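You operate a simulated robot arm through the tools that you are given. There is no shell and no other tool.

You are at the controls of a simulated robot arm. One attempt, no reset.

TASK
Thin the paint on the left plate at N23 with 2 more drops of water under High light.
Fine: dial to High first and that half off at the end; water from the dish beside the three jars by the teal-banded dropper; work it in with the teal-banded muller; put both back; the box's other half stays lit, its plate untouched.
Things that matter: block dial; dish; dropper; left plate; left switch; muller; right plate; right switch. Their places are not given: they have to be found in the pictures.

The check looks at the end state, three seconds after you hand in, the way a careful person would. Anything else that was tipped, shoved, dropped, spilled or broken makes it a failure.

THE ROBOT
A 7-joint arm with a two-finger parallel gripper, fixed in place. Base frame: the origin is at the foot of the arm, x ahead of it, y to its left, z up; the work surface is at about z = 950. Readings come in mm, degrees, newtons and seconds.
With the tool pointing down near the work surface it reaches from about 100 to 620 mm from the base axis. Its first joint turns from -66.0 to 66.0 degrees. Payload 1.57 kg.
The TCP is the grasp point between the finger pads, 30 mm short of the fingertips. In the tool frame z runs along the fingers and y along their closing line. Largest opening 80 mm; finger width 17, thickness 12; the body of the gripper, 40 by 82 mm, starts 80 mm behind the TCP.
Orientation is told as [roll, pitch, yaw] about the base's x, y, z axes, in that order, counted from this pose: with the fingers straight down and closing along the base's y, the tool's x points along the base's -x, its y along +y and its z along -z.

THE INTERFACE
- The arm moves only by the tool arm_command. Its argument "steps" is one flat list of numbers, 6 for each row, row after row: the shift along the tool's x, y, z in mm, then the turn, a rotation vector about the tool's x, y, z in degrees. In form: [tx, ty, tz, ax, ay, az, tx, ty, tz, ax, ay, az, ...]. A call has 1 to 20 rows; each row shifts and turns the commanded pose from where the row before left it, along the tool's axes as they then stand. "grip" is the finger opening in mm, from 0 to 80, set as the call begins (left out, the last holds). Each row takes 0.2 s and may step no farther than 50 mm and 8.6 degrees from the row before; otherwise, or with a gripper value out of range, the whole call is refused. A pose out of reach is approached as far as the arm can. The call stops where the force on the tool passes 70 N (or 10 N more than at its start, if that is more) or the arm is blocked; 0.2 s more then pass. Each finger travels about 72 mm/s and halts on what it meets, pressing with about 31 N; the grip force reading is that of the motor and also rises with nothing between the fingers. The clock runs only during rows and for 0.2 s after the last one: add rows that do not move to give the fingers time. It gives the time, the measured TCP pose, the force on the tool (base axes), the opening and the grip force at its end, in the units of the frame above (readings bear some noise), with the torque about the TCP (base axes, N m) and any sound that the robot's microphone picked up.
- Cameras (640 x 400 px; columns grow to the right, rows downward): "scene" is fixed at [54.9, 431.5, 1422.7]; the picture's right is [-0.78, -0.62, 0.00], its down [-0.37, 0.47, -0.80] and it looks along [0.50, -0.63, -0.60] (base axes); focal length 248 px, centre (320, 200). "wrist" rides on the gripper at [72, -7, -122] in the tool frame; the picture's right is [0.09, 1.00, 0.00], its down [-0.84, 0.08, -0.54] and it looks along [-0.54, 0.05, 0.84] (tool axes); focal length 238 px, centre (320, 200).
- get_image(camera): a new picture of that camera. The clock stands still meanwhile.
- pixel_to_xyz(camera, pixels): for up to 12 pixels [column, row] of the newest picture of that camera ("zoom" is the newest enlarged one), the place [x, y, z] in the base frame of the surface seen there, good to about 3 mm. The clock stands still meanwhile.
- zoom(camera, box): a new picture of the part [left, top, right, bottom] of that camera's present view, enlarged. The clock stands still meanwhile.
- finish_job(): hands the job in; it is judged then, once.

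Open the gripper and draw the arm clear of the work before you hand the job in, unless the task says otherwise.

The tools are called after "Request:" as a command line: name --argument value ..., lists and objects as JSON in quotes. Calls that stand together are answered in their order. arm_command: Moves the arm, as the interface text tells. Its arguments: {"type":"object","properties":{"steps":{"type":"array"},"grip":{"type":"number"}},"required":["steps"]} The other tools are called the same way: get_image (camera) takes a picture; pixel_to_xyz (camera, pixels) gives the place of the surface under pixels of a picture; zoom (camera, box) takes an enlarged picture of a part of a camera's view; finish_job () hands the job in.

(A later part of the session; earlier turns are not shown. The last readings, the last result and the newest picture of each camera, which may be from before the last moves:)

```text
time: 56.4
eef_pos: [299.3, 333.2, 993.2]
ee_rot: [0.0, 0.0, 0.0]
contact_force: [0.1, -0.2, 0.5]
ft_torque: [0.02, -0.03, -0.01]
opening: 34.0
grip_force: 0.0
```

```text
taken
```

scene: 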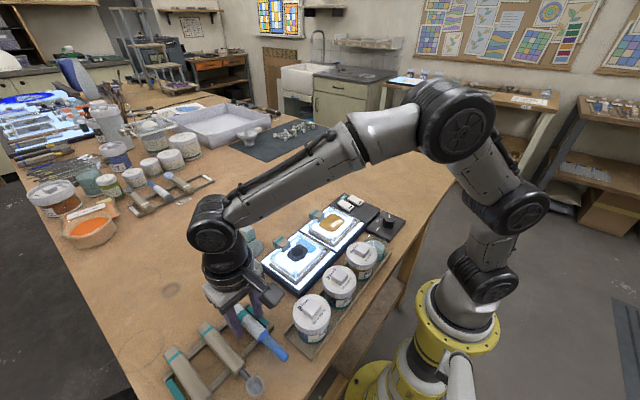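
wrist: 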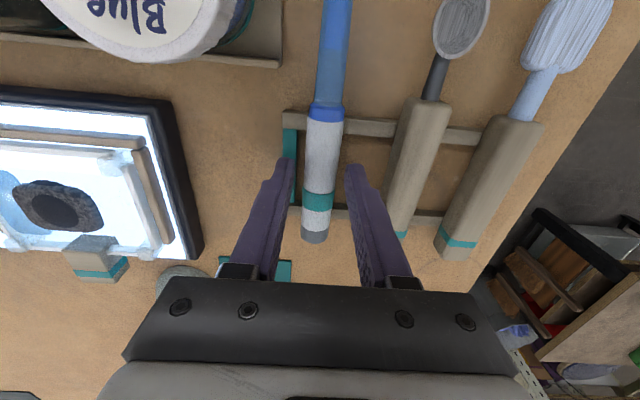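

The call was refused because the diagonal rows were slightly too long. I'll repeat it with shorter rows.

Request:
arm_command --steps '[0, 0, -30, 0, 0, 0, 0, 0, -45, 0, 0, 0, 0, 0, -45, 0, 0, 0, -20, -32, -4, 0, 0, 0, -20, -32, -4, 0, 0, 0, -20, -32, -4, 0, 0, 0, -20, -32, -4, 0, 0, 0, 0, 0, 0, 0, 0, 0]'

Request:
get_image --camera "wrist"

Request:
get_image --camera "scene"

```text
time: 58.2
eef_pos: [380.1, 205.2, 1126.9]
ee_rot: [0.0, 0.0, 0.0]
contact_force: [0.2, -0.3, 0.2]
ft_torque: [0.02, 0.0, 0.0]
opening: 33.9
grip_force: 0.1
```

```text
taken
```

wrist: 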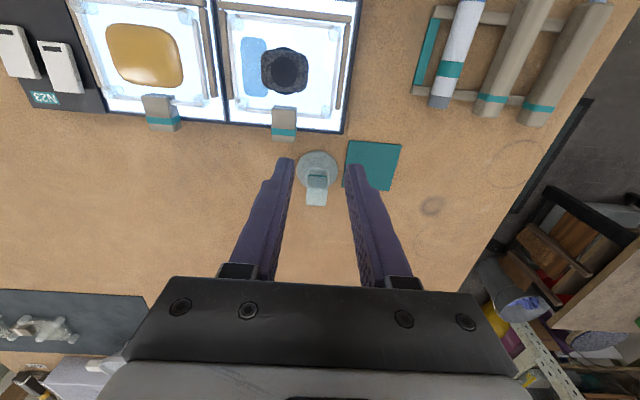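

```text
taken
```

scene: 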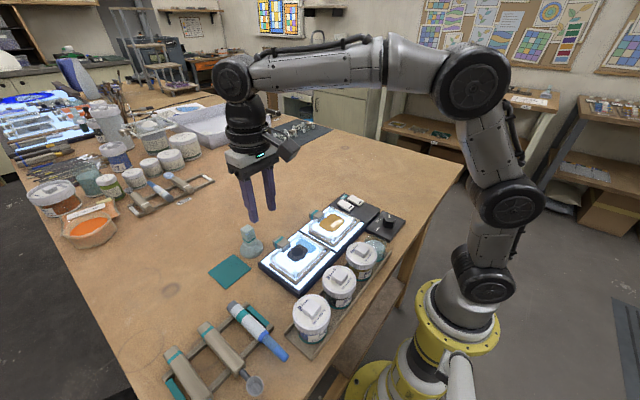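

The muller shows at (317,178) in the wrist view next to the teal pad. I'll zoom and measure it.

Request:
zoom --camera "wrist" --box '[270, 90, 410, 220]'

Request:
pixel_to_xyz --camera "wrist" --pixels '[[316, 156], [304, 168], [332, 168], [317, 182], [316, 197], [310, 190], [323, 190], [308, 203], [322, 203], [283, 70], [254, 65], [373, 165]]'

Request:
zoom --camera "scene" --box '[225, 210, 285, 270]'

```text
3.08 times, centred on (340, 155) of wrist
```

zoom: 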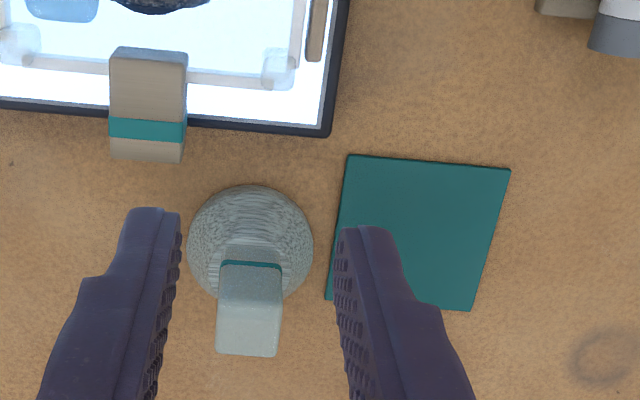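

```text
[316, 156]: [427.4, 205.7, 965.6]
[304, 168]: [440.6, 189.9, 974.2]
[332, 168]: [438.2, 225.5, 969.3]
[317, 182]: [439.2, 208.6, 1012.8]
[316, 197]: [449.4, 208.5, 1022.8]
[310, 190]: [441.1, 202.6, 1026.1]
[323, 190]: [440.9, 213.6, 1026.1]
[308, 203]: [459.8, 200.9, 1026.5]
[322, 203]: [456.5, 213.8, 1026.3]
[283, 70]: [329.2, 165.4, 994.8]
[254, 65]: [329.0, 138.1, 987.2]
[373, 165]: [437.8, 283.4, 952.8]
```

```text
6.67 times, centred on (255, 240) of scene
```

zoom: 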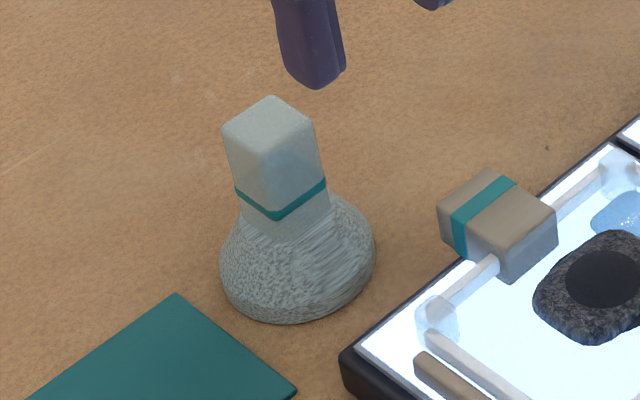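

The muller handle's top is centred near (450,208) at z≈1026, about 22 mm square, aligned with the base axes. I'll measure the left plate's inner frame before picking the muller.

Request:
zoom --camera "wrist" --box '[210, 0, 360, 140]'

Request:
pixel_to_xyz --camera "zoom" --pixels '[[110, 100], [110, 250], [200, 60], [480, 80], [490, 260], [300, 48], [300, 300], [330, 120], [330, 210], [250, 160], [420, 170], [180, 180]]'

```text
2.86 times, centred on (285, 70) of wrist
```

zoom: 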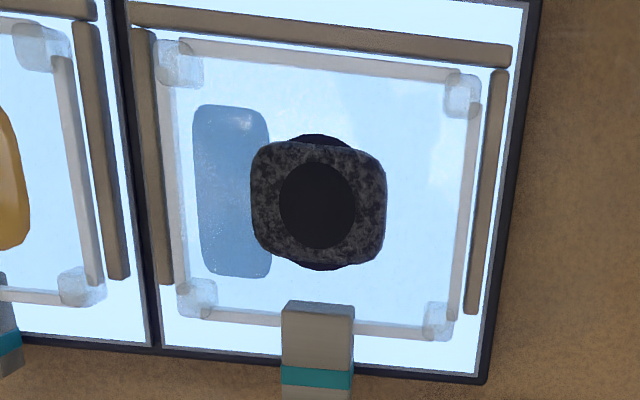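

```text
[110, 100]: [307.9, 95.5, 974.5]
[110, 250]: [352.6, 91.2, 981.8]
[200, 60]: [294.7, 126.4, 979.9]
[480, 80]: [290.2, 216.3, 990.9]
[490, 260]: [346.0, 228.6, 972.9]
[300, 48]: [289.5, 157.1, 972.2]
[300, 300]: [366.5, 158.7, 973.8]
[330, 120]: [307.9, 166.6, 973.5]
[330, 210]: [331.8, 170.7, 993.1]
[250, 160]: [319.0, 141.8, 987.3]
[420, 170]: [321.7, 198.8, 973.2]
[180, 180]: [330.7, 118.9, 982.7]
```

The plate's inner field is about x 297–362, y 120–216, with the muller base ≈55 mm wide, so strokes must be mainly along y. I'll move above the muller with the fingers at 44 mm.

Request:
arm_command --steps '[-35, 1.5, 0, 0, 0, 0, -35, 1.5, 0, 0, 0, 0, 0, 0, 40, 0, 0, 0, 0, 0, 0, 0, 0, 0]' --grip 46

Request:
get_image --camera "wrist"

Request:
zoom --camera "scene" --box '[210, 180, 290, 270]'

```text
time: 59.2
eef_pos: [451.0, 207.8, 1088.9]
ee_rot: [0.0, 0.0, 0.0]
contact_force: [-0.8, 0.4, -0.2]
ft_torque: [0.0, 0.03, -0.02]
opening: 46.2
grip_force: 0.0
```

```text
taken
```

wrist: 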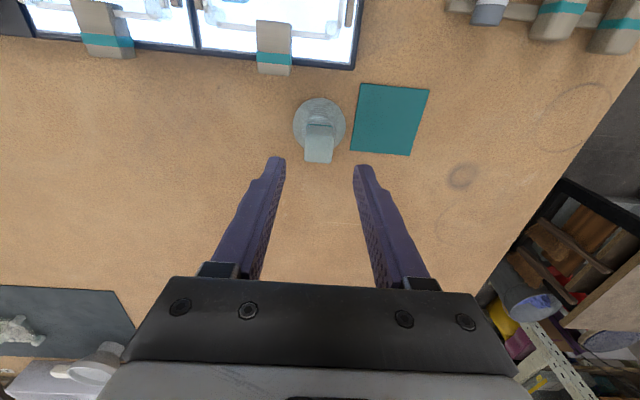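

```text
4.44 times, centred on (250, 225) of scene
```

zoom: 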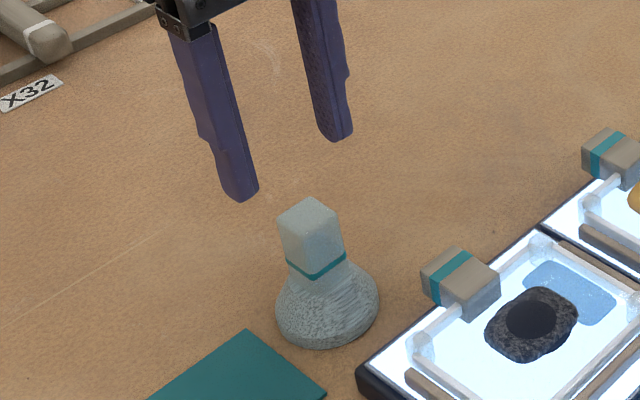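

The muller shows at (319,130) in the wrist view. I'll zoom and refine the handle centre.

Request:
zoom --camera "wrist" --box '[280, 85, 360, 175]'

Request:
pixel_to_xyz --camera "zoom" --pixels '[[315, 280], [290, 250], [345, 250], [290, 300], [340, 300], [285, 275], [340, 275], [318, 220], [240, 180], [390, 180], [315, 100], [315, 310]]'

```text
4.44 times, centred on (320, 130) of wrist
```

zoom: 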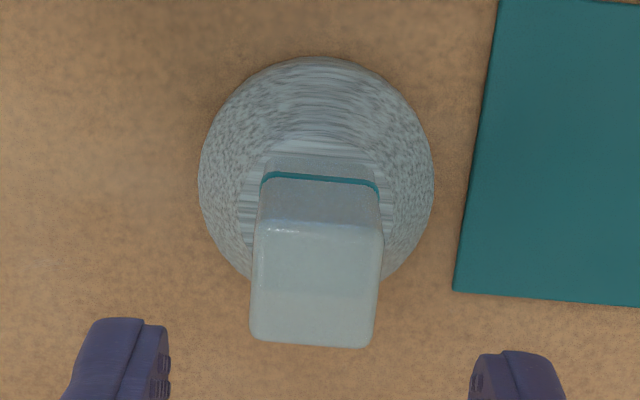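

```text
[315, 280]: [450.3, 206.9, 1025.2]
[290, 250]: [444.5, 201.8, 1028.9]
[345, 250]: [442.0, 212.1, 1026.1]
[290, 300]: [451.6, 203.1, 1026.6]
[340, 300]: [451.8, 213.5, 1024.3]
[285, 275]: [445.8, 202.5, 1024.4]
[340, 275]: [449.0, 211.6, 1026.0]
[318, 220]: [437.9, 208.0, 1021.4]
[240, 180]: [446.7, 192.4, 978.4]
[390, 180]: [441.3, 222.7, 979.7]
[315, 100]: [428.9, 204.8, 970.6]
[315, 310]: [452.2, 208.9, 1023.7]
```

The handle centre is ≈(450,207.5), aligned with the fingers; the base is ~56 mm across. I'll descend to TCP z≈1015 and close on the handle.

Request:
arm_command --steps '[1, 0, 30, 0, 0, 0, 0, 0, 30, 0, 0, 0, 0, 0, 13, 0, 0, 0, 0, 0, 0, 0, 0, 0]'

Request:
zoom --camera "scene" --box '[210, 190, 290, 270]'

Request:
get_image --camera "wrist"

```text
time: 60.2
eef_pos: [449.2, 208.4, 1015.9]
ee_rot: [0.0, 0.0, 0.0]
contact_force: [1.4, 0.2, -0.3]
ft_torque: [0.0, 0.02, 0.0]
opening: 45.9
grip_force: 0.0
```

```text
5.00 times, centred on (250, 230) of scene
```

zoom: 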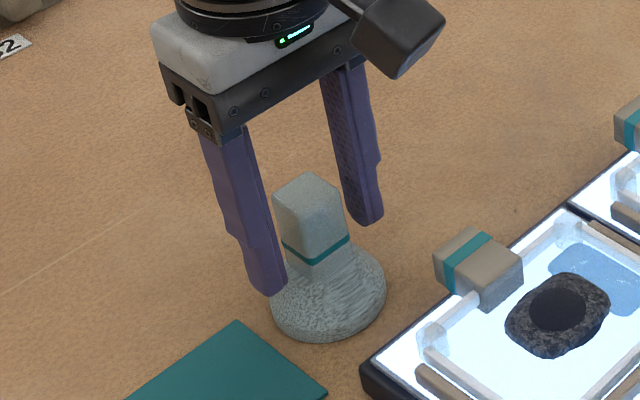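

```text
taken
```

wrist: 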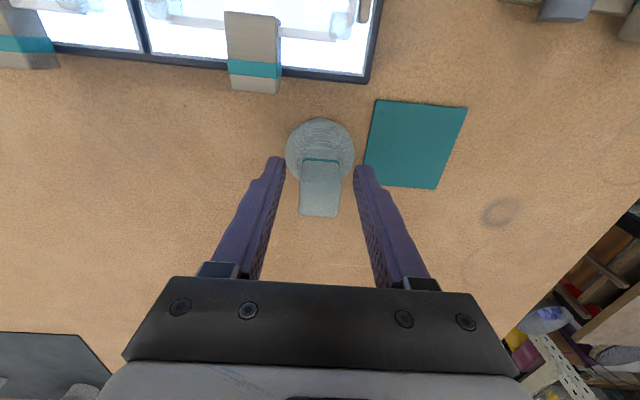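

The fingers straddle the handle. I'll rise 4 mm to keep the fingertips off the dome and close.

Request:
arm_command --steps '[0, 0, -4, 0, 0, 0, 0, 0, 0, 0, 0, 0, 0, 0, 0, 0, 0, 0, 0, 0, 0, 0, 0, 0]' --grip 14

Request:
zoom --camera "scene" --box '[210, 190, 290, 270]'

```text
time: 61.2
eef_pos: [448.4, 208.8, 1020.8]
ee_rot: [0.0, 0.0, 0.0]
contact_force: [0.1, 0.5, -0.1]
ft_torque: [0.03, -0.01, 0.0]
opening: 23.7
grip_force: 31.1
```

```text
5.00 times, centred on (250, 230) of scene
```

zoom: 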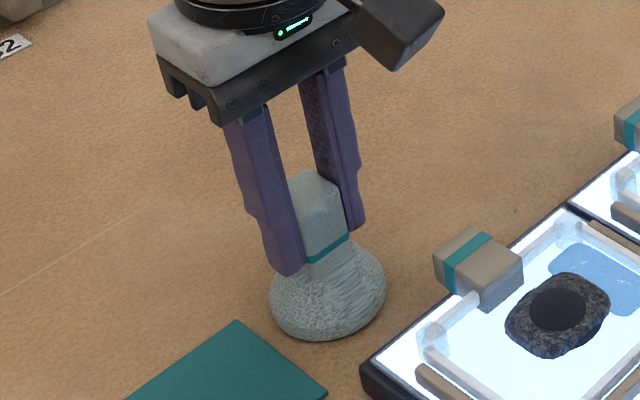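

The muller handle is gripped at 23.7 mm. Before lifting I'll measure the left plate's corner blocks and bars in the scene view.

Request:
zoom --camera "scene" --box '[260, 210, 350, 290]'

Request:
pixel_to_xyz --camera "zoom" --pixels '[[290, 125], [405, 190], [157, 237], [270, 315], [350, 158], [345, 255], [210, 278], [195, 215], [240, 180], [205, 280], [360, 165], [350, 275]]'

```text
5.00 times, centred on (305, 250) of scene
```

zoom: 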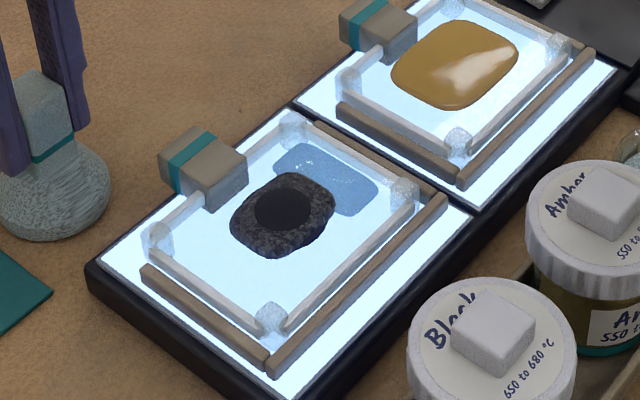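

```text
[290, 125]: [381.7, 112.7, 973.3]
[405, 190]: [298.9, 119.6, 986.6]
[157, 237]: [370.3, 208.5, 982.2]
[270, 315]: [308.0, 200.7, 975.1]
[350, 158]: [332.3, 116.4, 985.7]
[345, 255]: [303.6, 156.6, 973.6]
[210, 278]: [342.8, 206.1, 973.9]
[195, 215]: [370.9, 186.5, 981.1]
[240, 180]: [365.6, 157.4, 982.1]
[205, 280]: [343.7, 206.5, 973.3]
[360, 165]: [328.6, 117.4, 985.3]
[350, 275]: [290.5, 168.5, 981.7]
```

The plate field is centred about (331,166). I'll lift the muller 100 mm, carry it over the left plate and look.

Request:
arm_command --steps '[0, 0, -10, 0, 0, 0, 0, 0, -40, 0, 0, 0, 0, 0, -50, 0, 0, 0, 39.7, -14.2, 0, 0, 0, 0, 39.7, -14.2, 0, 0, 0, 0, 39.7, -14.2, 0, 0, 0, 0, 0, 0, 0, 0, 0, 0]'

Request:
zoom --camera "scene" --box '[240, 180, 360, 290]'

Request:
get_image --camera "wrist"

```text
time: 62.8
eef_pos: [329.1, 163.5, 1121.6]
ee_rot: [0.0, 0.0, 0.0]
contact_force: [-0.3, 0.1, -2.3]
ft_torque: [-0.01, 0.02, -0.01]
opening: 23.7
grip_force: 30.5
```

```text
3.64 times, centred on (300, 235) of scene
```

zoom: 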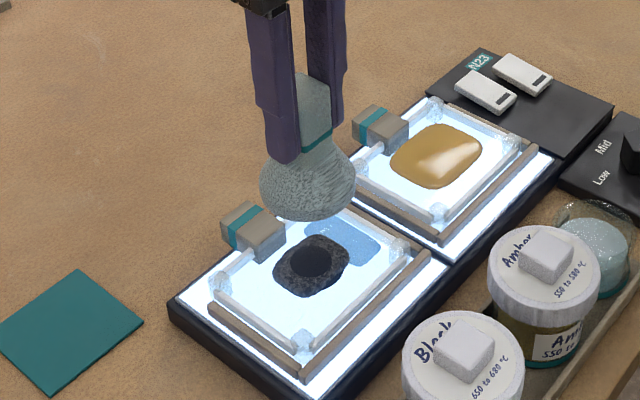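

```text
taken
```

wrist: 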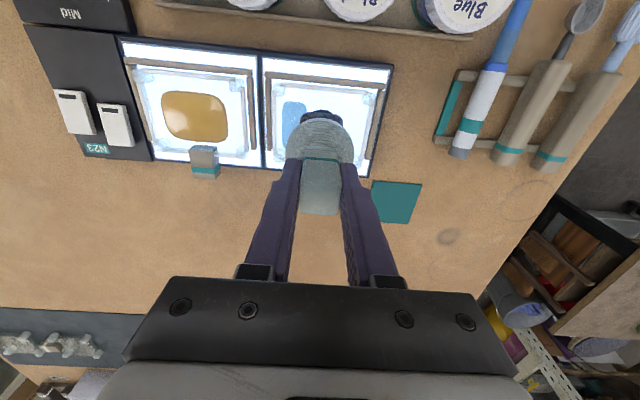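

The muller hangs over the clump. I'll lower it so its base is ~7 mm above the plate and look.

Request:
arm_command --steps '[0, 1, 30, 0, 0, 0, 0, 0, 25, 0, 0, 0, 0, 0, 0, 0, 0, 0]'

Request:
zoom --camera "scene" --box '[260, 200, 350, 290]'

```text
time: 63.6
eef_pos: [327.5, 165.9, 1064.9]
ee_rot: [0.0, 0.1, 0.0]
contact_force: [-0.1, 0.0, -1.5]
ft_torque: [0.01, -0.01, 0.01]
opening: 23.7
grip_force: 31.0
```

```text
4.44 times, centred on (305, 245) of scene
```

zoom: 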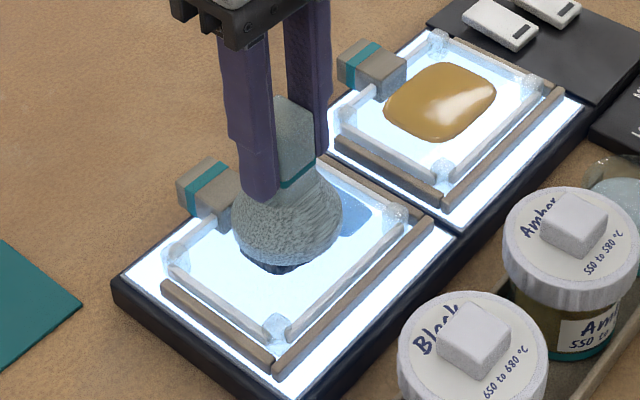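

The muller is just above the paint and well inside the frame. I'll step down until a light contact.

Request:
arm_command --steps '[0, 0, 2, 0, 0, 0, 0, 0, 2, 0, 0, 0, 0, 0, 1, 0, 0, 0]'

Request:
arm_command --steps '[0, 0, 1, 0, 0, 0, 0, 0, 1, 0, 0, 0]'

```text
time: 64.4
eef_pos: [329.0, 166.0, 1059.6]
ee_rot: [0.0, 0.0, -0.1]
contact_force: [-0.1, 0.0, -1.7]
ft_torque: [0.01, 0.01, 0.0]
opening: 23.5
grip_force: 30.8
```

```text
time: 65.0
eef_pos: [329.7, 166.2, 1055.6]
ee_rot: [0.0, 0.0, 0.0]
contact_force: [0.3, 0.5, -2.1]
ft_torque: [-0.02, 0.02, 0.02]
opening: 23.9
grip_force: 31.6
```

No contact yet at cmd ≈1057. I'll continue in 1 mm steps.

Request:
arm_command --steps '[0, 0, 1, 0, 0, 0, 0, 0, 1, 0, 0, 0]'

Request:
zoom --camera "scene" --box '[260, 200, 350, 290]'

```text
time: 65.6
eef_pos: [329.5, 167.1, 1055.8]
ee_rot: [0.0, 0.0, 0.0]
contact_force: [-0.1, -0.5, -3.4]
ft_torque: [0.0, -0.02, -0.03]
opening: 23.8
grip_force: 30.8
```

```text
4.44 times, centred on (305, 245) of scene
```

zoom: 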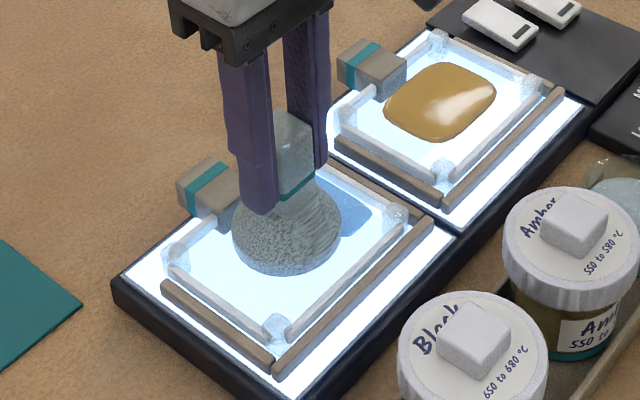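

Request:
arm_command --steps '[0, 0, 0.7, 0, 0, 0, 0, 0, 0.7, 0, 0, 0]'

```text
time: 66.2
eef_pos: [329.6, 166.1, 1053.7]
ee_rot: [0.0, -0.1, 0.0]
contact_force: [-0.1, 0.8, -2.2]
ft_torque: [0.06, -0.02, 0.01]
opening: 23.5
grip_force: 31.5
```

The last reading still shows only the muller's weight (-2 N) with TCP z≈1053.7. I'll keep stepping down 0.7 mm at a time.

Request:
arm_command --steps '[0, 0, 0.7, 0, 0, 0, 0, 0, 0.7, 0, 0, 0]'

Request:
zoom --camera "scene" --box '[260, 200, 350, 290]'

```text
time: 66.8
eef_pos: [328.4, 165.7, 1052.3]
ee_rot: [0.0, 0.1, 0.0]
contact_force: [-1.1, -0.3, 2.2]
ft_torque: [-0.01, 0.08, 0.01]
opening: 23.7
grip_force: 31.1
```

```text
4.44 times, centred on (305, 245) of scene
```

zoom: 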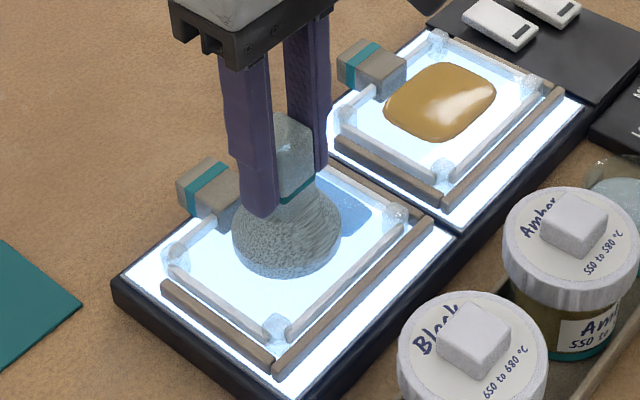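

Contact has begun (about 4 N). I'll press a touch more and make a first gentle stroke along y, then check forces and that the plate stays put.

Request:
arm_command --steps '[0, 0, 0.8, 0, 0, 0, 0, 4, 0, 0, 0, 0, 0, 4, 0, 0, 0, 0, 0, -4, 0, 0, 0, 0, 0, -4, 0, 0, 0, 0, 0, -4, 0, 0, 0, 0, 0, -4, 0, 0, 0, 0, 0, 4, 0, 0, 0, 0, 0, 4, 0, 0, 0, 0]'

Request:
zoom --camera "scene" --box '[260, 200, 350, 290]'

```text
time: 68.8
eef_pos: [328.8, 164.9, 1053.5]
ee_rot: [-0.1, -0.2, -0.2]
contact_force: [0.7, -9.0, 28.2]
ft_torque: [-0.22, 0.08, 0.04]
opening: 23.6
grip_force: 31.0
```

```text
4.44 times, centred on (305, 245) of scene
```

zoom: 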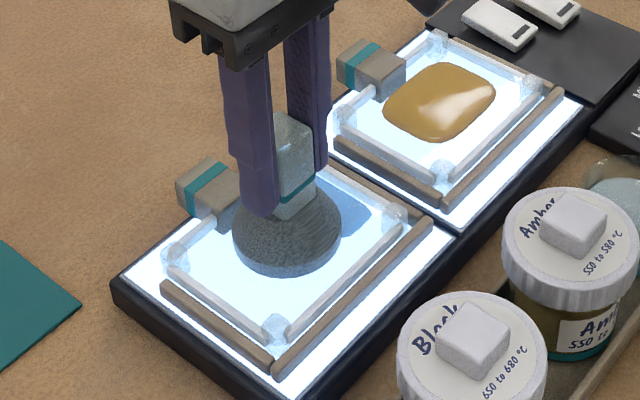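

The muller is working the paint (its base darkened) but the press is 28 N. I'll ease up 0.4 mm and make elliptical strokes, wider in y.

Request:
arm_command --steps '[0, 0, -0.4, 0, 0, 0, -2, 4, 0, 0, 0, 0, -1, 5, 0, 0, 0, 0, 1, 4, 0, 0, 0, 0, 2, -4, 0, 0, 0, 0, 2, -5, 0, 0, 0, 0, 1, -5, 0, 0, 0, 0, 0, -5, 0, 0, 0, 0, -2, -5, 0, 0, 0, 0, -2, -3, 0, 0, 0, 0, -1, 4, 0, 0, 0, 0, 0, 5, 0, 0, 0, 0, 2, 5, 0, 0, 0, 0, 0, 0, 0, 0, 0, 0]'

Request:
zoom --camera "scene" --box '[260, 200, 350, 290]'

```text
time: 71.8
eef_pos: [330.1, 166.1, 1051.4]
ee_rot: [0.0, -0.1, 0.0]
contact_force: [5.1, -8.0, 22.4]
ft_torque: [-0.24, 0.0, 0.04]
opening: 23.7
grip_force: 31.4
```

```text
4.44 times, centred on (305, 245) of scene
```

zoom: 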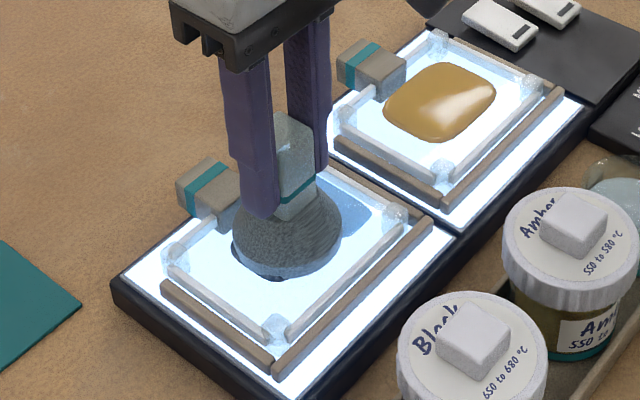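

The plate hasn't moved and paint is spreading beneath. I'll do two more elliptical loops with slightly less pressure.

Request:
arm_command --steps '[-2, 5, -0.2, 0, 0, 0, -1, 6, 0, 0, 0, 0, 0, 4, 0, 0, 0, 0, 2, -3, 0, 0, 0, 0, 2, -6, 0, 0, 0, 0, 1, -6, 0, 0, 0, 0, 0, -6, 0, 0, 0, 0, -2, -6, 0, 0, 0, 0, -2, -4, 0, 0, 0, 0, -1, 4, 0, 0, 0, 0, 0, 6, 0, 0, 0, 0, 1, 6, 0, 0, 0, 0, 2, 6, 0, 0, 0, 0, 0, 4, 0, 0, 0, 0, 1, -4, 0, 0, 0, 0, 0, -6, 0, 0, 0, 0, -1, -6, 0, 0, 0, 0, -1, -6, 0, 0, 0, 0, -1, -4, 0, 0, 0, 0, 2, 10, 0, 0, 0, 0]'

Request:
zoom --camera "scene" --box '[260, 200, 350, 290]'

```text
time: 76.0
eef_pos: [329.2, 159.8, 1052.4]
ee_rot: [-0.2, 0.1, 0.0]
contact_force: [0.5, -0.2, -0.1]
ft_torque: [-0.05, -0.03, -0.02]
opening: 23.7
grip_force: 31.2
```

```text
4.44 times, centred on (305, 245) of scene
```

zoom: 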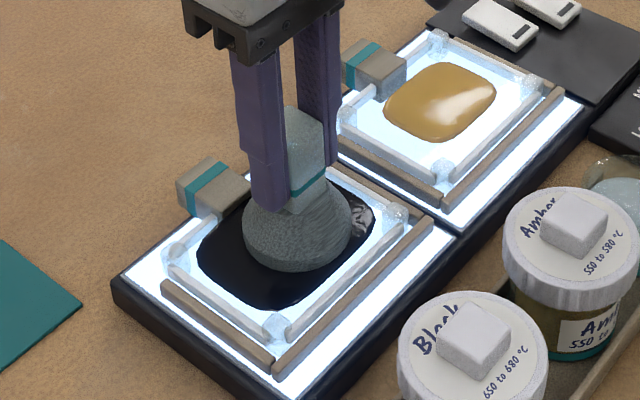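

The paint has turned into a larger smooth glossy pool: the water is worked in. I'll lift the muller straight up and inspect.

Request:
arm_command --steps '[0, 0, -5, 0, 0, 0, 0, 0, -20, 0, 0, 0, 0, 0, -40, 0, 0, 0, 0, 0, 0, 0, 0, 0]'

Request:
zoom --camera "scene" --box '[260, 180, 350, 290]'

Request:
get_image --camera "scene"

```text
time: 77.0
eef_pos: [327.7, 161.5, 1116.7]
ee_rot: [0.0, 0.0, 0.0]
contact_force: [0.1, -0.2, -2.1]
ft_torque: [-0.01, -0.02, 0.01]
opening: 23.7
grip_force: 30.9
```

```text
3.64 times, centred on (305, 235) of scene
```

zoom: 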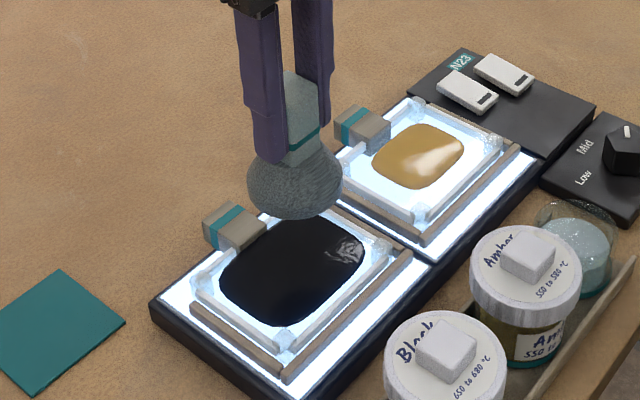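

```text
taken
```

scene: 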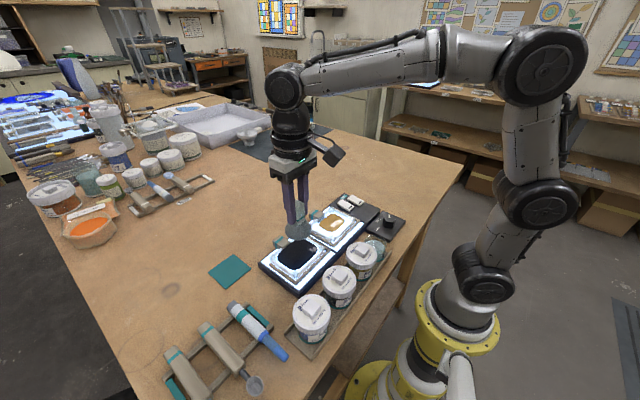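

The left paint is smooth and thinner, the right plate untouched. Before putting the muller back I'll check how the X32 station keeps its muller, for comparison with the teal pad here.

Request:
zoom --camera "scene" --box '[0, 80, 130, 170]'

Request:
zoom --camera "scene" --box '[130, 95, 330, 215]'

```text
4.44 times, centred on (65, 125) of scene
```

zoom: 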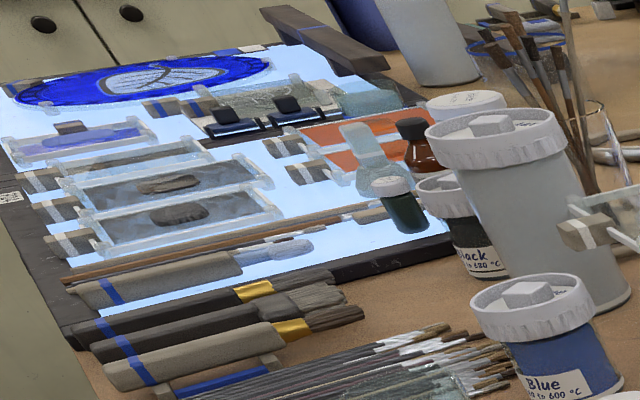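

```text
3.20 times, centred on (230, 155) of scene
```

zoom: 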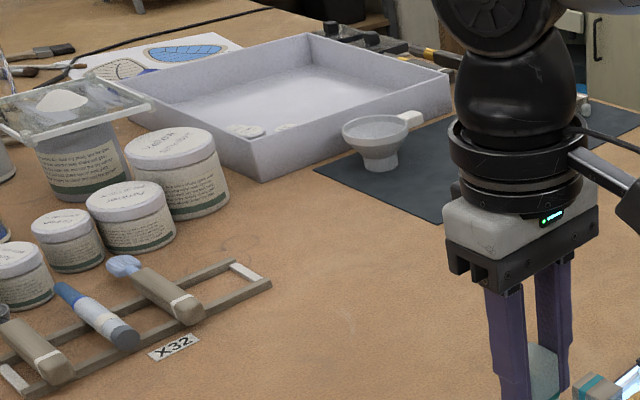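

No pad convention is seen elsewhere, so the muller goes back to its original standing spot at about (450,208). I'll carry it there and lower to a few mm above the table.

Request:
arm_command --steps '[-39.7, 15.87, 0, 0, 0, 0, -39.7, 15.87, 0, 0, 0, 0, -39.7, 15.86, 0, 0, 0, 0, 0, 0, 40, 0, 0, 0, 0, 0, 40, 0, 0, 0, 0, 0, 12, 0, 0, 0, 0, 0, 0, 0, 0, 0]'

Request:
zoom --camera "scene" --box '[210, 190, 290, 270]'

Request:
get_image --camera "wrist"

```text
time: 78.6
eef_pos: [448.0, 208.2, 1024.9]
ee_rot: [0.0, -0.1, 0.1]
contact_force: [-0.7, 0.1, -2.0]
ft_torque: [0.02, -0.01, -0.01]
opening: 23.7
grip_force: 30.9
```

```text
5.00 times, centred on (250, 230) of scene
```

zoom: 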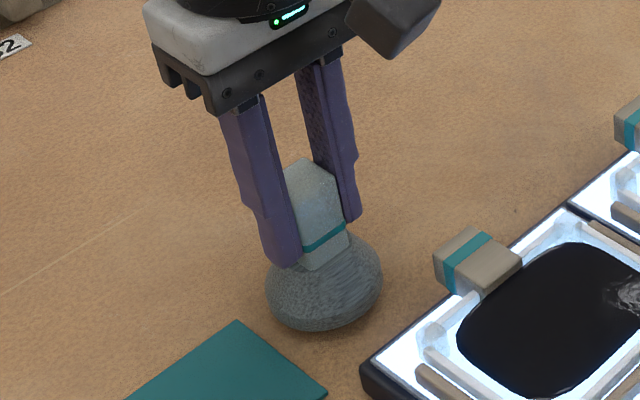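

```text
taken
```

wrist: 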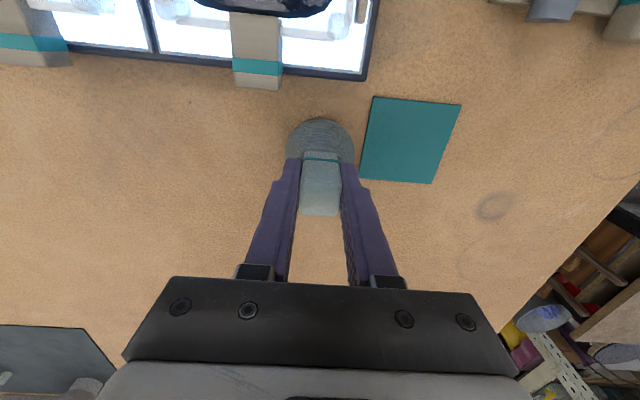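

The muller is ~6 mm above the table and may be slightly pivoted in the grip. I'll lower gently until its base meets the table.

Request:
arm_command --steps '[0, 0, 2, 0, 0, 0, 0, 0, 2, 0, 0, 0, 0, 0, 1, 0, 0, 0]'

Request:
zoom --camera "scene" --box '[225, 210, 285, 270]'

```text
time: 79.4
eef_pos: [448.1, 207.2, 1020.0]
ee_rot: [0.0, 0.0, 0.1]
contact_force: [-0.3, -0.6, -2.1]
ft_torque: [0.03, -0.01, -0.03]
opening: 23.8
grip_force: 30.9
```

```text
6.67 times, centred on (255, 240) of scene
```

zoom: 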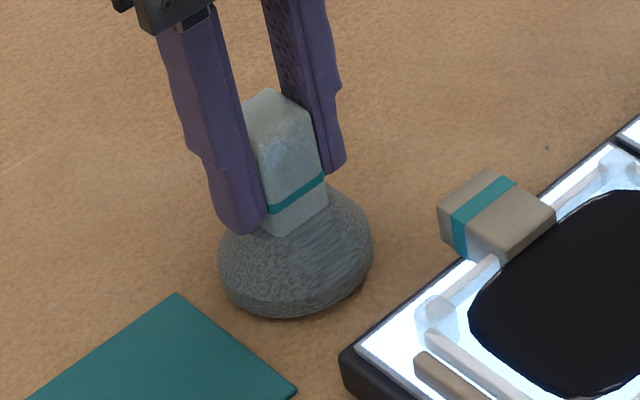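

It is almost on the table; no contact force yet. I'll lower another ~1.5 mm in small rows.

Request:
arm_command --steps '[0, 0, 0.7, 0, 0, 0, 0, 0, 0.7, 0, 0, 0]'

```text
time: 80.0
eef_pos: [448.0, 207.3, 1019.6]
ee_rot: [0.0, 0.0, -0.1]
contact_force: [0.8, -0.2, -1.5]
ft_torque: [0.04, -0.01, -0.02]
opening: 23.8
grip_force: 31.2
```

Still only the weight is felt (-1.5 N). I'll lower another 1.2 mm.

Request:
arm_command --steps '[0, 0, 0.6, 0, 0, 0, 0, 0, 0.6, 0, 0, 0]'

```text
time: 80.6
eef_pos: [448.0, 208.1, 1017.9]
ee_rot: [-0.1, 0.0, 0.0]
contact_force: [-0.5, -0.8, -2.2]
ft_torque: [0.01, -0.01, 0.02]
opening: 23.8
grip_force: 30.7
```

The muller must have slid up slightly in the grip while mulling. I'll keep lowering 1 mm at a time.

Request:
arm_command --steps '[0, 0, 0.6, 0, 0, 0, 0, 0, 0.6, 0, 0, 0]'

Request:
zoom --camera "scene" --box '[225, 210, 285, 270]'

```text
time: 81.2
eef_pos: [448.8, 208.4, 1017.7]
ee_rot: [0.1, -0.1, 0.1]
contact_force: [0.2, -0.4, -0.2]
ft_torque: [0.01, 0.01, -0.06]
opening: 23.8
grip_force: 31.2
```

```text
6.67 times, centred on (255, 240) of scene
```

zoom: 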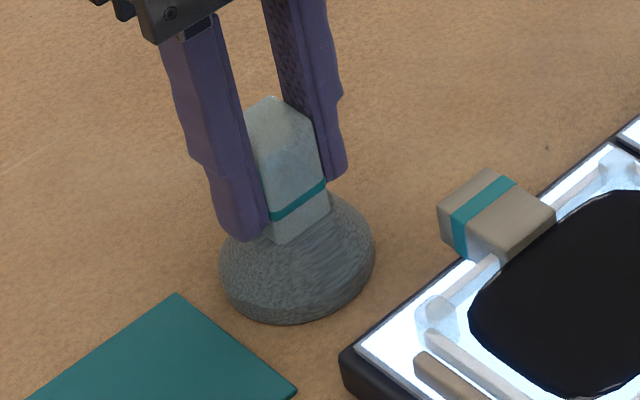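

The base outline matches its original resting outline and contact is starting. I'll settle 0.5 mm more and release.

Request:
arm_command --steps '[0, 0, 0.5, 0, 0, 0, 0, 0, 0, 0, 0, 0]'

Request:
arm_command --steps '[0, 0, 0, 0, 0, 0, 0, 0, 0, 0, 0, 0]' --grip 46

Request:
zoom --camera "scene" --box '[225, 210, 285, 270]'

```text
time: 81.8
eef_pos: [448.7, 208.8, 1017.9]
ee_rot: [0.0, -0.1, 0.0]
contact_force: [-1.7, 0.2, 4.0]
ft_torque: [-0.04, 0.17, -0.03]
opening: 23.6
grip_force: 31.1
```

```text
time: 82.4
eef_pos: [449.4, 208.2, 1015.8]
ee_rot: [0.1, 0.0, -0.1]
contact_force: [-0.3, -0.3, 0.0]
ft_torque: [0.04, -0.04, -0.01]
opening: 46.4
grip_force: 0.0
```

```text
6.67 times, centred on (255, 240) of scene
```

zoom: 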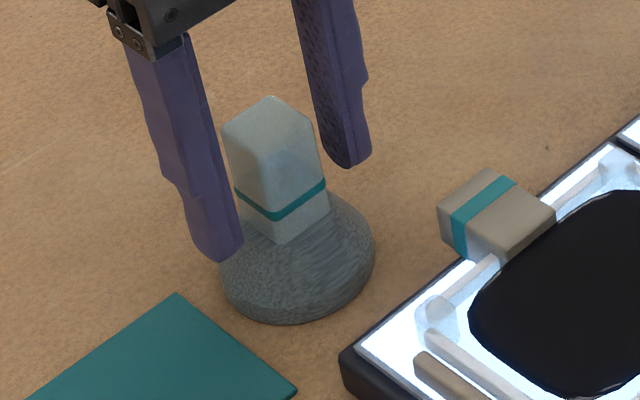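

The muller stands exactly where it was. I'll rise clear and go look at the switches with the wrist camera.

Request:
arm_command --steps '[0, 0, -30, 0, 0, 0, 0, 0, -40, 0, 0, 0, 0, 0, -40, 0, 0, 0, 20, -38, 0, 0, 0, 0, 20, -38, 0, 0, 0, 0, 20, -38, 0, 0, 0, 0, 20, -38, 0, 0, 0, 0, 20, -38, 0, 0, 0, 0, 20, -38, 0, 0, 0, 0, 20, -38, 0, 0, 0, 0, 0, 0, 30, 0, 0, 0, 0, 0, 0, 0, 0, 0]'

Request:
get_image --camera "wrist"

Request:
get_image --camera "scene"

```text
time: 85.0
eef_pos: [307.9, -58.2, 1095.6]
ee_rot: [0.0, -0.1, 0.0]
contact_force: [0.8, 0.6, 0.5]
ft_torque: [0.0, 0.0, -0.02]
opening: 46.0
grip_force: 0.1
```

```text
taken
```

wrist: 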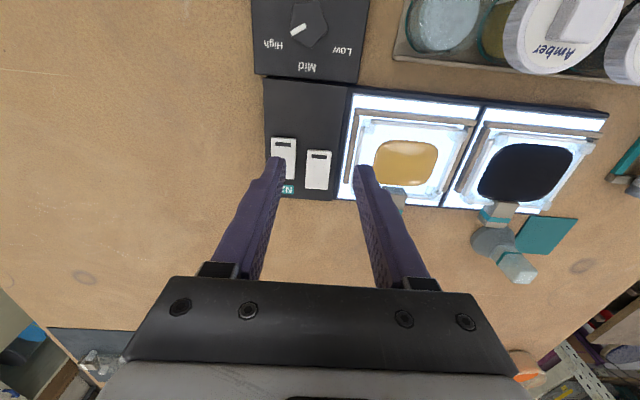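

```text
taken
```

scene: 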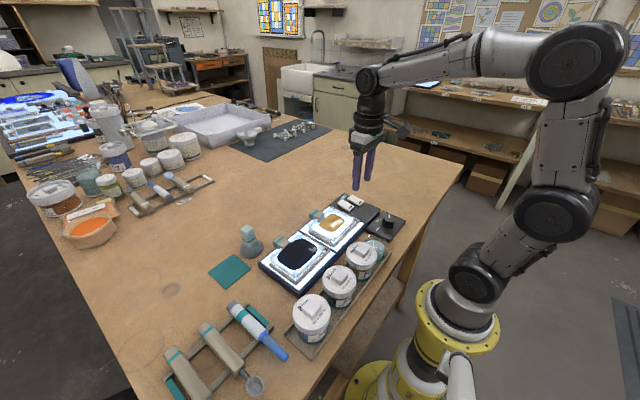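

The dial points at High and the left paint is smooth. I'll zoom on the switches (at (283,158) and (318,170)) in both views to judge their tilt.

Request:
zoom --camera "wrist" --box '[255, 120, 345, 210]'

Request:
zoom --camera "scene" --box '[330, 185, 380, 220]'

Request:
pixel_to_xyz --camera "zoom" --pixels '[[165, 200], [200, 215], [250, 245], [285, 265], [260, 125], [300, 150], [340, 175], [375, 190], [410, 240], [150, 130]]'

```text
4.44 times, centred on (300, 165) of wrist
```

zoom: 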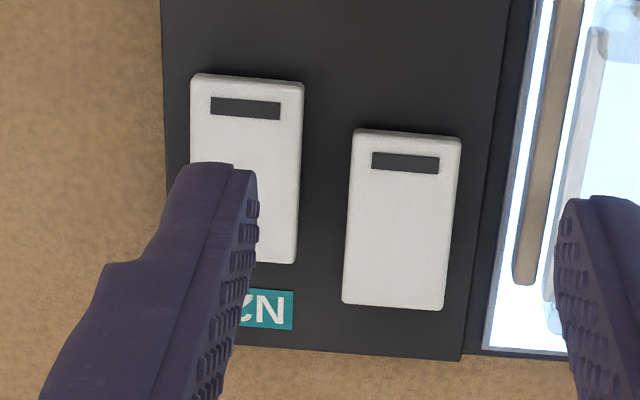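

```text
11.43 times, centred on (355, 202) of scene
```

zoom: 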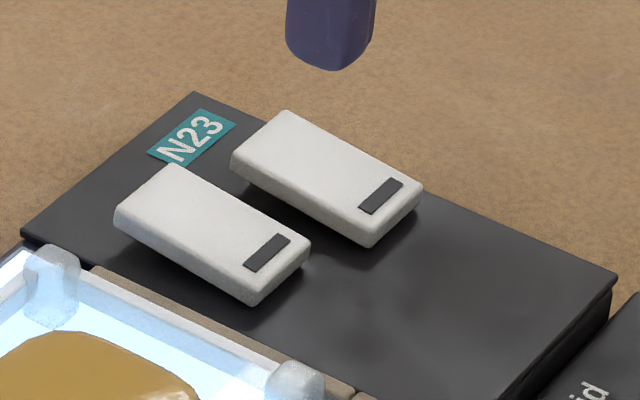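

```text
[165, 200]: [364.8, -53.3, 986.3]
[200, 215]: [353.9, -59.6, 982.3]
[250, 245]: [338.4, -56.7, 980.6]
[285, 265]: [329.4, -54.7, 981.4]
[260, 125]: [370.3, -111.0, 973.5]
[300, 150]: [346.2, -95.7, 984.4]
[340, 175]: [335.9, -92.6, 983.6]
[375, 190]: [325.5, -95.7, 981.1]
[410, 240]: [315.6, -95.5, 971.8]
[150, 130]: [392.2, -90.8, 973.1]
```

The rockers slope down to the dark-marked near (-x) end, so the far (+x) end must be pressed to turn off. I'll measure the left switch's corners in the wrist view.

Request:
pixel_to_xyz --camera "wrist" --pixels '[[309, 152], [330, 153], [307, 186], [326, 188], [318, 160], [317, 170], [316, 180], [316, 186], [290, 142], [285, 145]]'

```text
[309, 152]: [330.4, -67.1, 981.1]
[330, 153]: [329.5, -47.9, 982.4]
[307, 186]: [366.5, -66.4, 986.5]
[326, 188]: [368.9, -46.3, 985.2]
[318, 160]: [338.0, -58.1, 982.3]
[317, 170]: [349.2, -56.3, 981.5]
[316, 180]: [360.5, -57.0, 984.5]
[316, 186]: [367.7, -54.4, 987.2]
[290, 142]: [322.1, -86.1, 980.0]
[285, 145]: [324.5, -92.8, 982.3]
```

The left switch spans x 329–369, y -67 to -46, with its far end raised (z≈986). I'll close the fingers and go above the far end at (364,-57).

Request:
arm_command --steps '[-28, 0.6, 0, 0, 0, 0, -28, 0.6, 0, 0, 0, 0, 0, 0, 40, 0, 0, 0, 0, 0, 28, 0, 0, 0, 0, 0, 0, 0, 0, 0]' --grip 0

Request:
get_image --camera "wrist"

Request:
zoom --camera "scene" --box '[310, 160, 400, 230]'

```text
time: 86.2
eef_pos: [364.1, -57.1, 1026.8]
ee_rot: [0.0, 0.0, 0.0]
contact_force: [0.1, -0.5, 0.2]
ft_torque: [0.01, 0.01, -0.03]
opening: 0.1
grip_force: 21.4
```

```text
taken
```

wrist: 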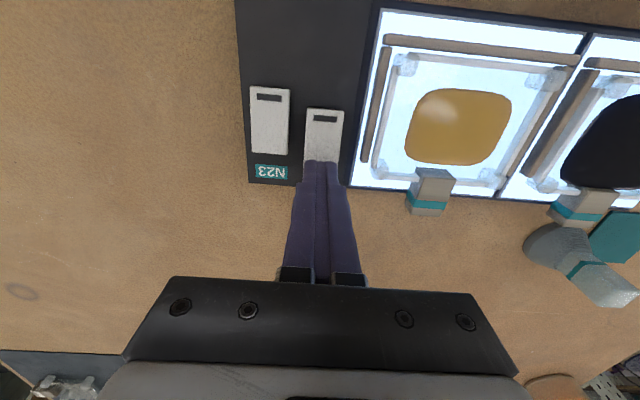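

```text
5.71 times, centred on (355, 195) of scene
```

zoom: 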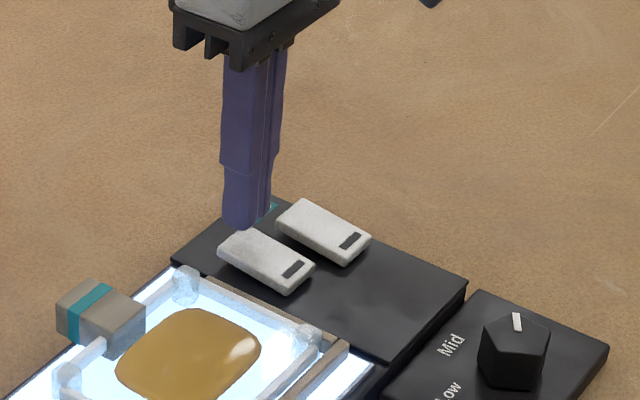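

The closed fingertips are over the far end of the left switch. I'll lower toward it in small steps.

Request:
arm_command --steps '[0, 0, 6, 0, 0, 0, 0, 0, 2, 0, 0, 0, 0, 0, 2, 0, 0, 0]'

Request:
arm_command --steps '[0, 0, 1.5, 0, 0, 0, 0, 0, 1.5, 0, 0, 0]'

Request:
zoom --camera "scene" --box '[260, 170, 400, 280]'

```text
time: 87.0
eef_pos: [363.8, -57.4, 1016.9]
ee_rot: [0.1, 0.0, 0.1]
contact_force: [1.0, -0.1, 0.0]
ft_torque: [0.0, 0.04, -0.02]
opening: 0.0
grip_force: 21.0
```

```text
time: 87.6
eef_pos: [364.0, -56.3, 1015.6]
ee_rot: [0.0, 0.0, 0.0]
contact_force: [0.6, -0.4, 1.2]
ft_torque: [0.02, 0.0, 0.02]
opening: 0.1
grip_force: 20.9
```

```text
3.64 times, centred on (330, 225) of scene
```

zoom: 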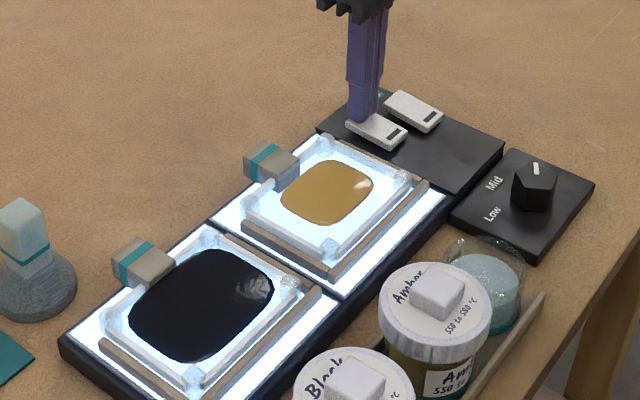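

Touching the rocker now (about 1 N). I'll press down further in 1 mm rows until it flips.

Request:
arm_command --steps '[0, 0, 1.5, 0, 0, 0, 0, 0, 1.5, 0, 0, 0]'

Request:
zoom --camera "scene" --box '[260, 170, 400, 280]'

```text
time: 88.2
eef_pos: [363.4, -56.1, 1012.1]
ee_rot: [0.0, 0.0, 0.0]
contact_force: [-2.0, -0.2, 4.4]
ft_torque: [0.01, 0.09, -0.02]
opening: 0.0
grip_force: 20.3
```

```text
3.64 times, centred on (330, 225) of scene
```

zoom: 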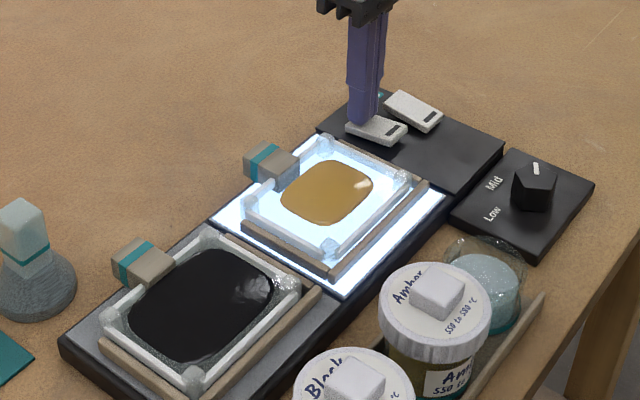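

The left half has gone dark and the right stays lit. I'll press 1 mm more to latch it, then lift and verify it stays off.

Request:
arm_command --steps '[0, 0, 1, 0, 0, 0, 0, 0, -5, 0, 0, 0, 0, 0, -30, 0, 0, 0, 0, 0, -50, 0, 0, 0, 0, 0, 0, 0, 0, 0]'

Request:
get_image --camera "scene"

Request:
zoom --camera "scene" --box '[230, 170, 410, 300]'

Request:
zoom --camera "scene" --box '[330, 185, 380, 220]'

```text
time: 89.4
eef_pos: [364.6, -55.5, 1096.2]
ee_rot: [0.0, 0.0, 0.1]
contact_force: [0.3, -0.4, 0.0]
ft_torque: [0.0, 0.02, 0.01]
opening: 0.0
grip_force: 21.2
```

```text
taken
```

scene: 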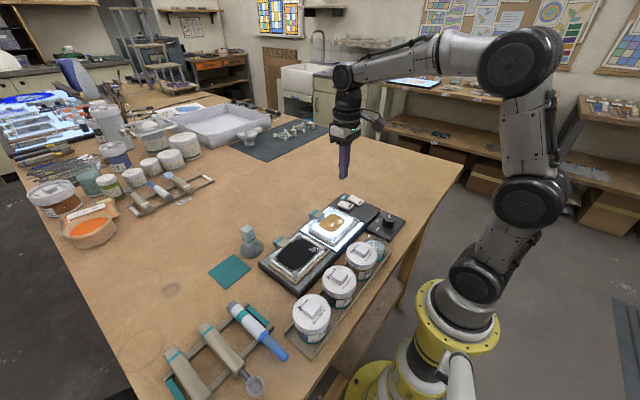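

```text
3.08 times, centred on (320, 235) of scene
```

zoom: 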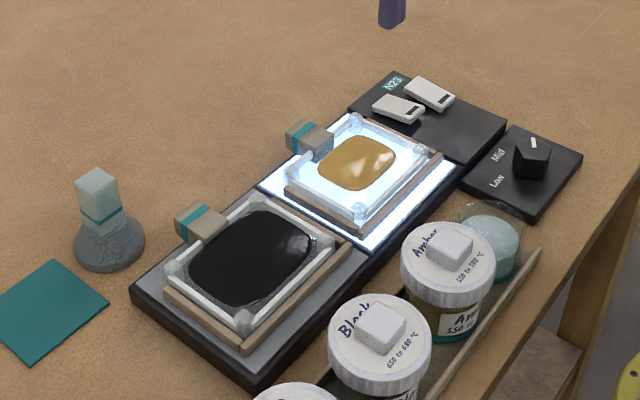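

```text
11.43 times, centred on (355, 202) of scene
```

zoom: 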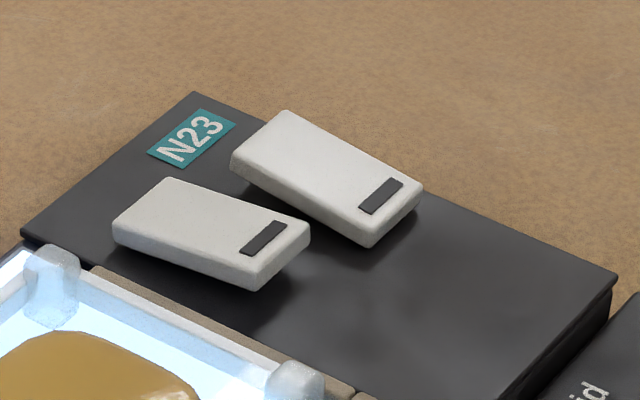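

The left switch is flipped and stays off; the right half is lit. I'll verify the left plate, the rack and the muller against the earlier pictures.

Request:
zoom --camera "scene" --box '[260, 210, 350, 290]'

Request:
zoom --camera "scene" --box '[150, 270, 350, 395]'

Request:
zoom --camera "scene" --box '[225, 210, 285, 270]'

```text
5.00 times, centred on (305, 250) of scene
```

zoom: 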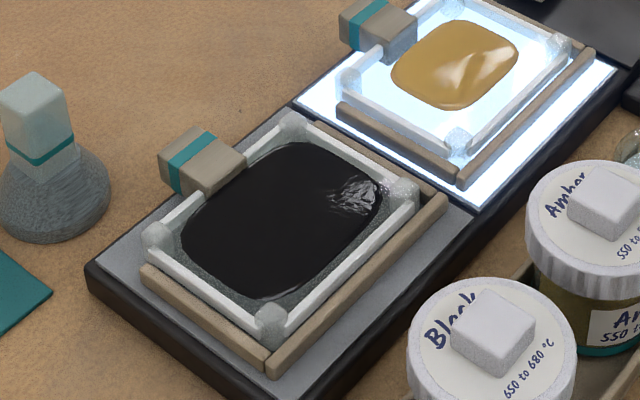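

```text
3.20 times, centred on (250, 332) of scene
```

zoom: 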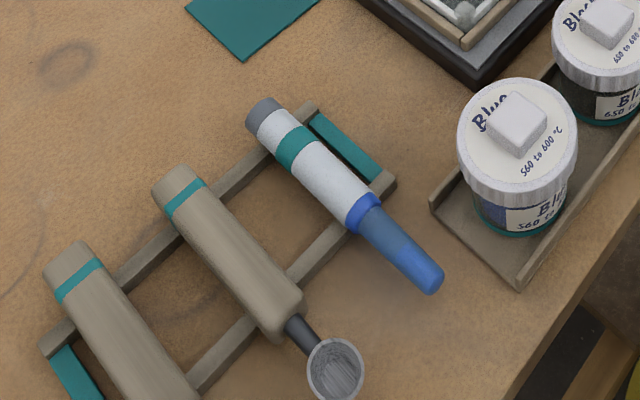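

```text
6.67 times, centred on (255, 240) of scene
```

zoom: 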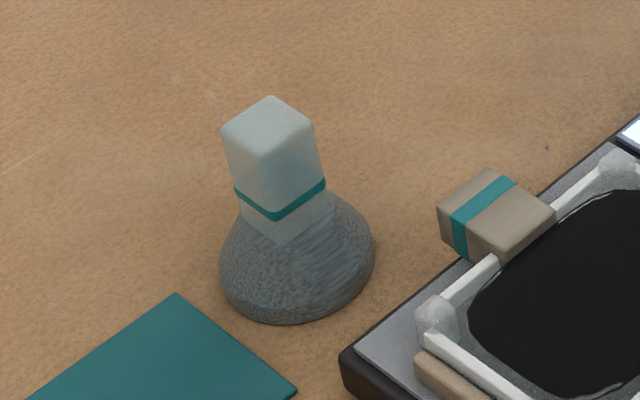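

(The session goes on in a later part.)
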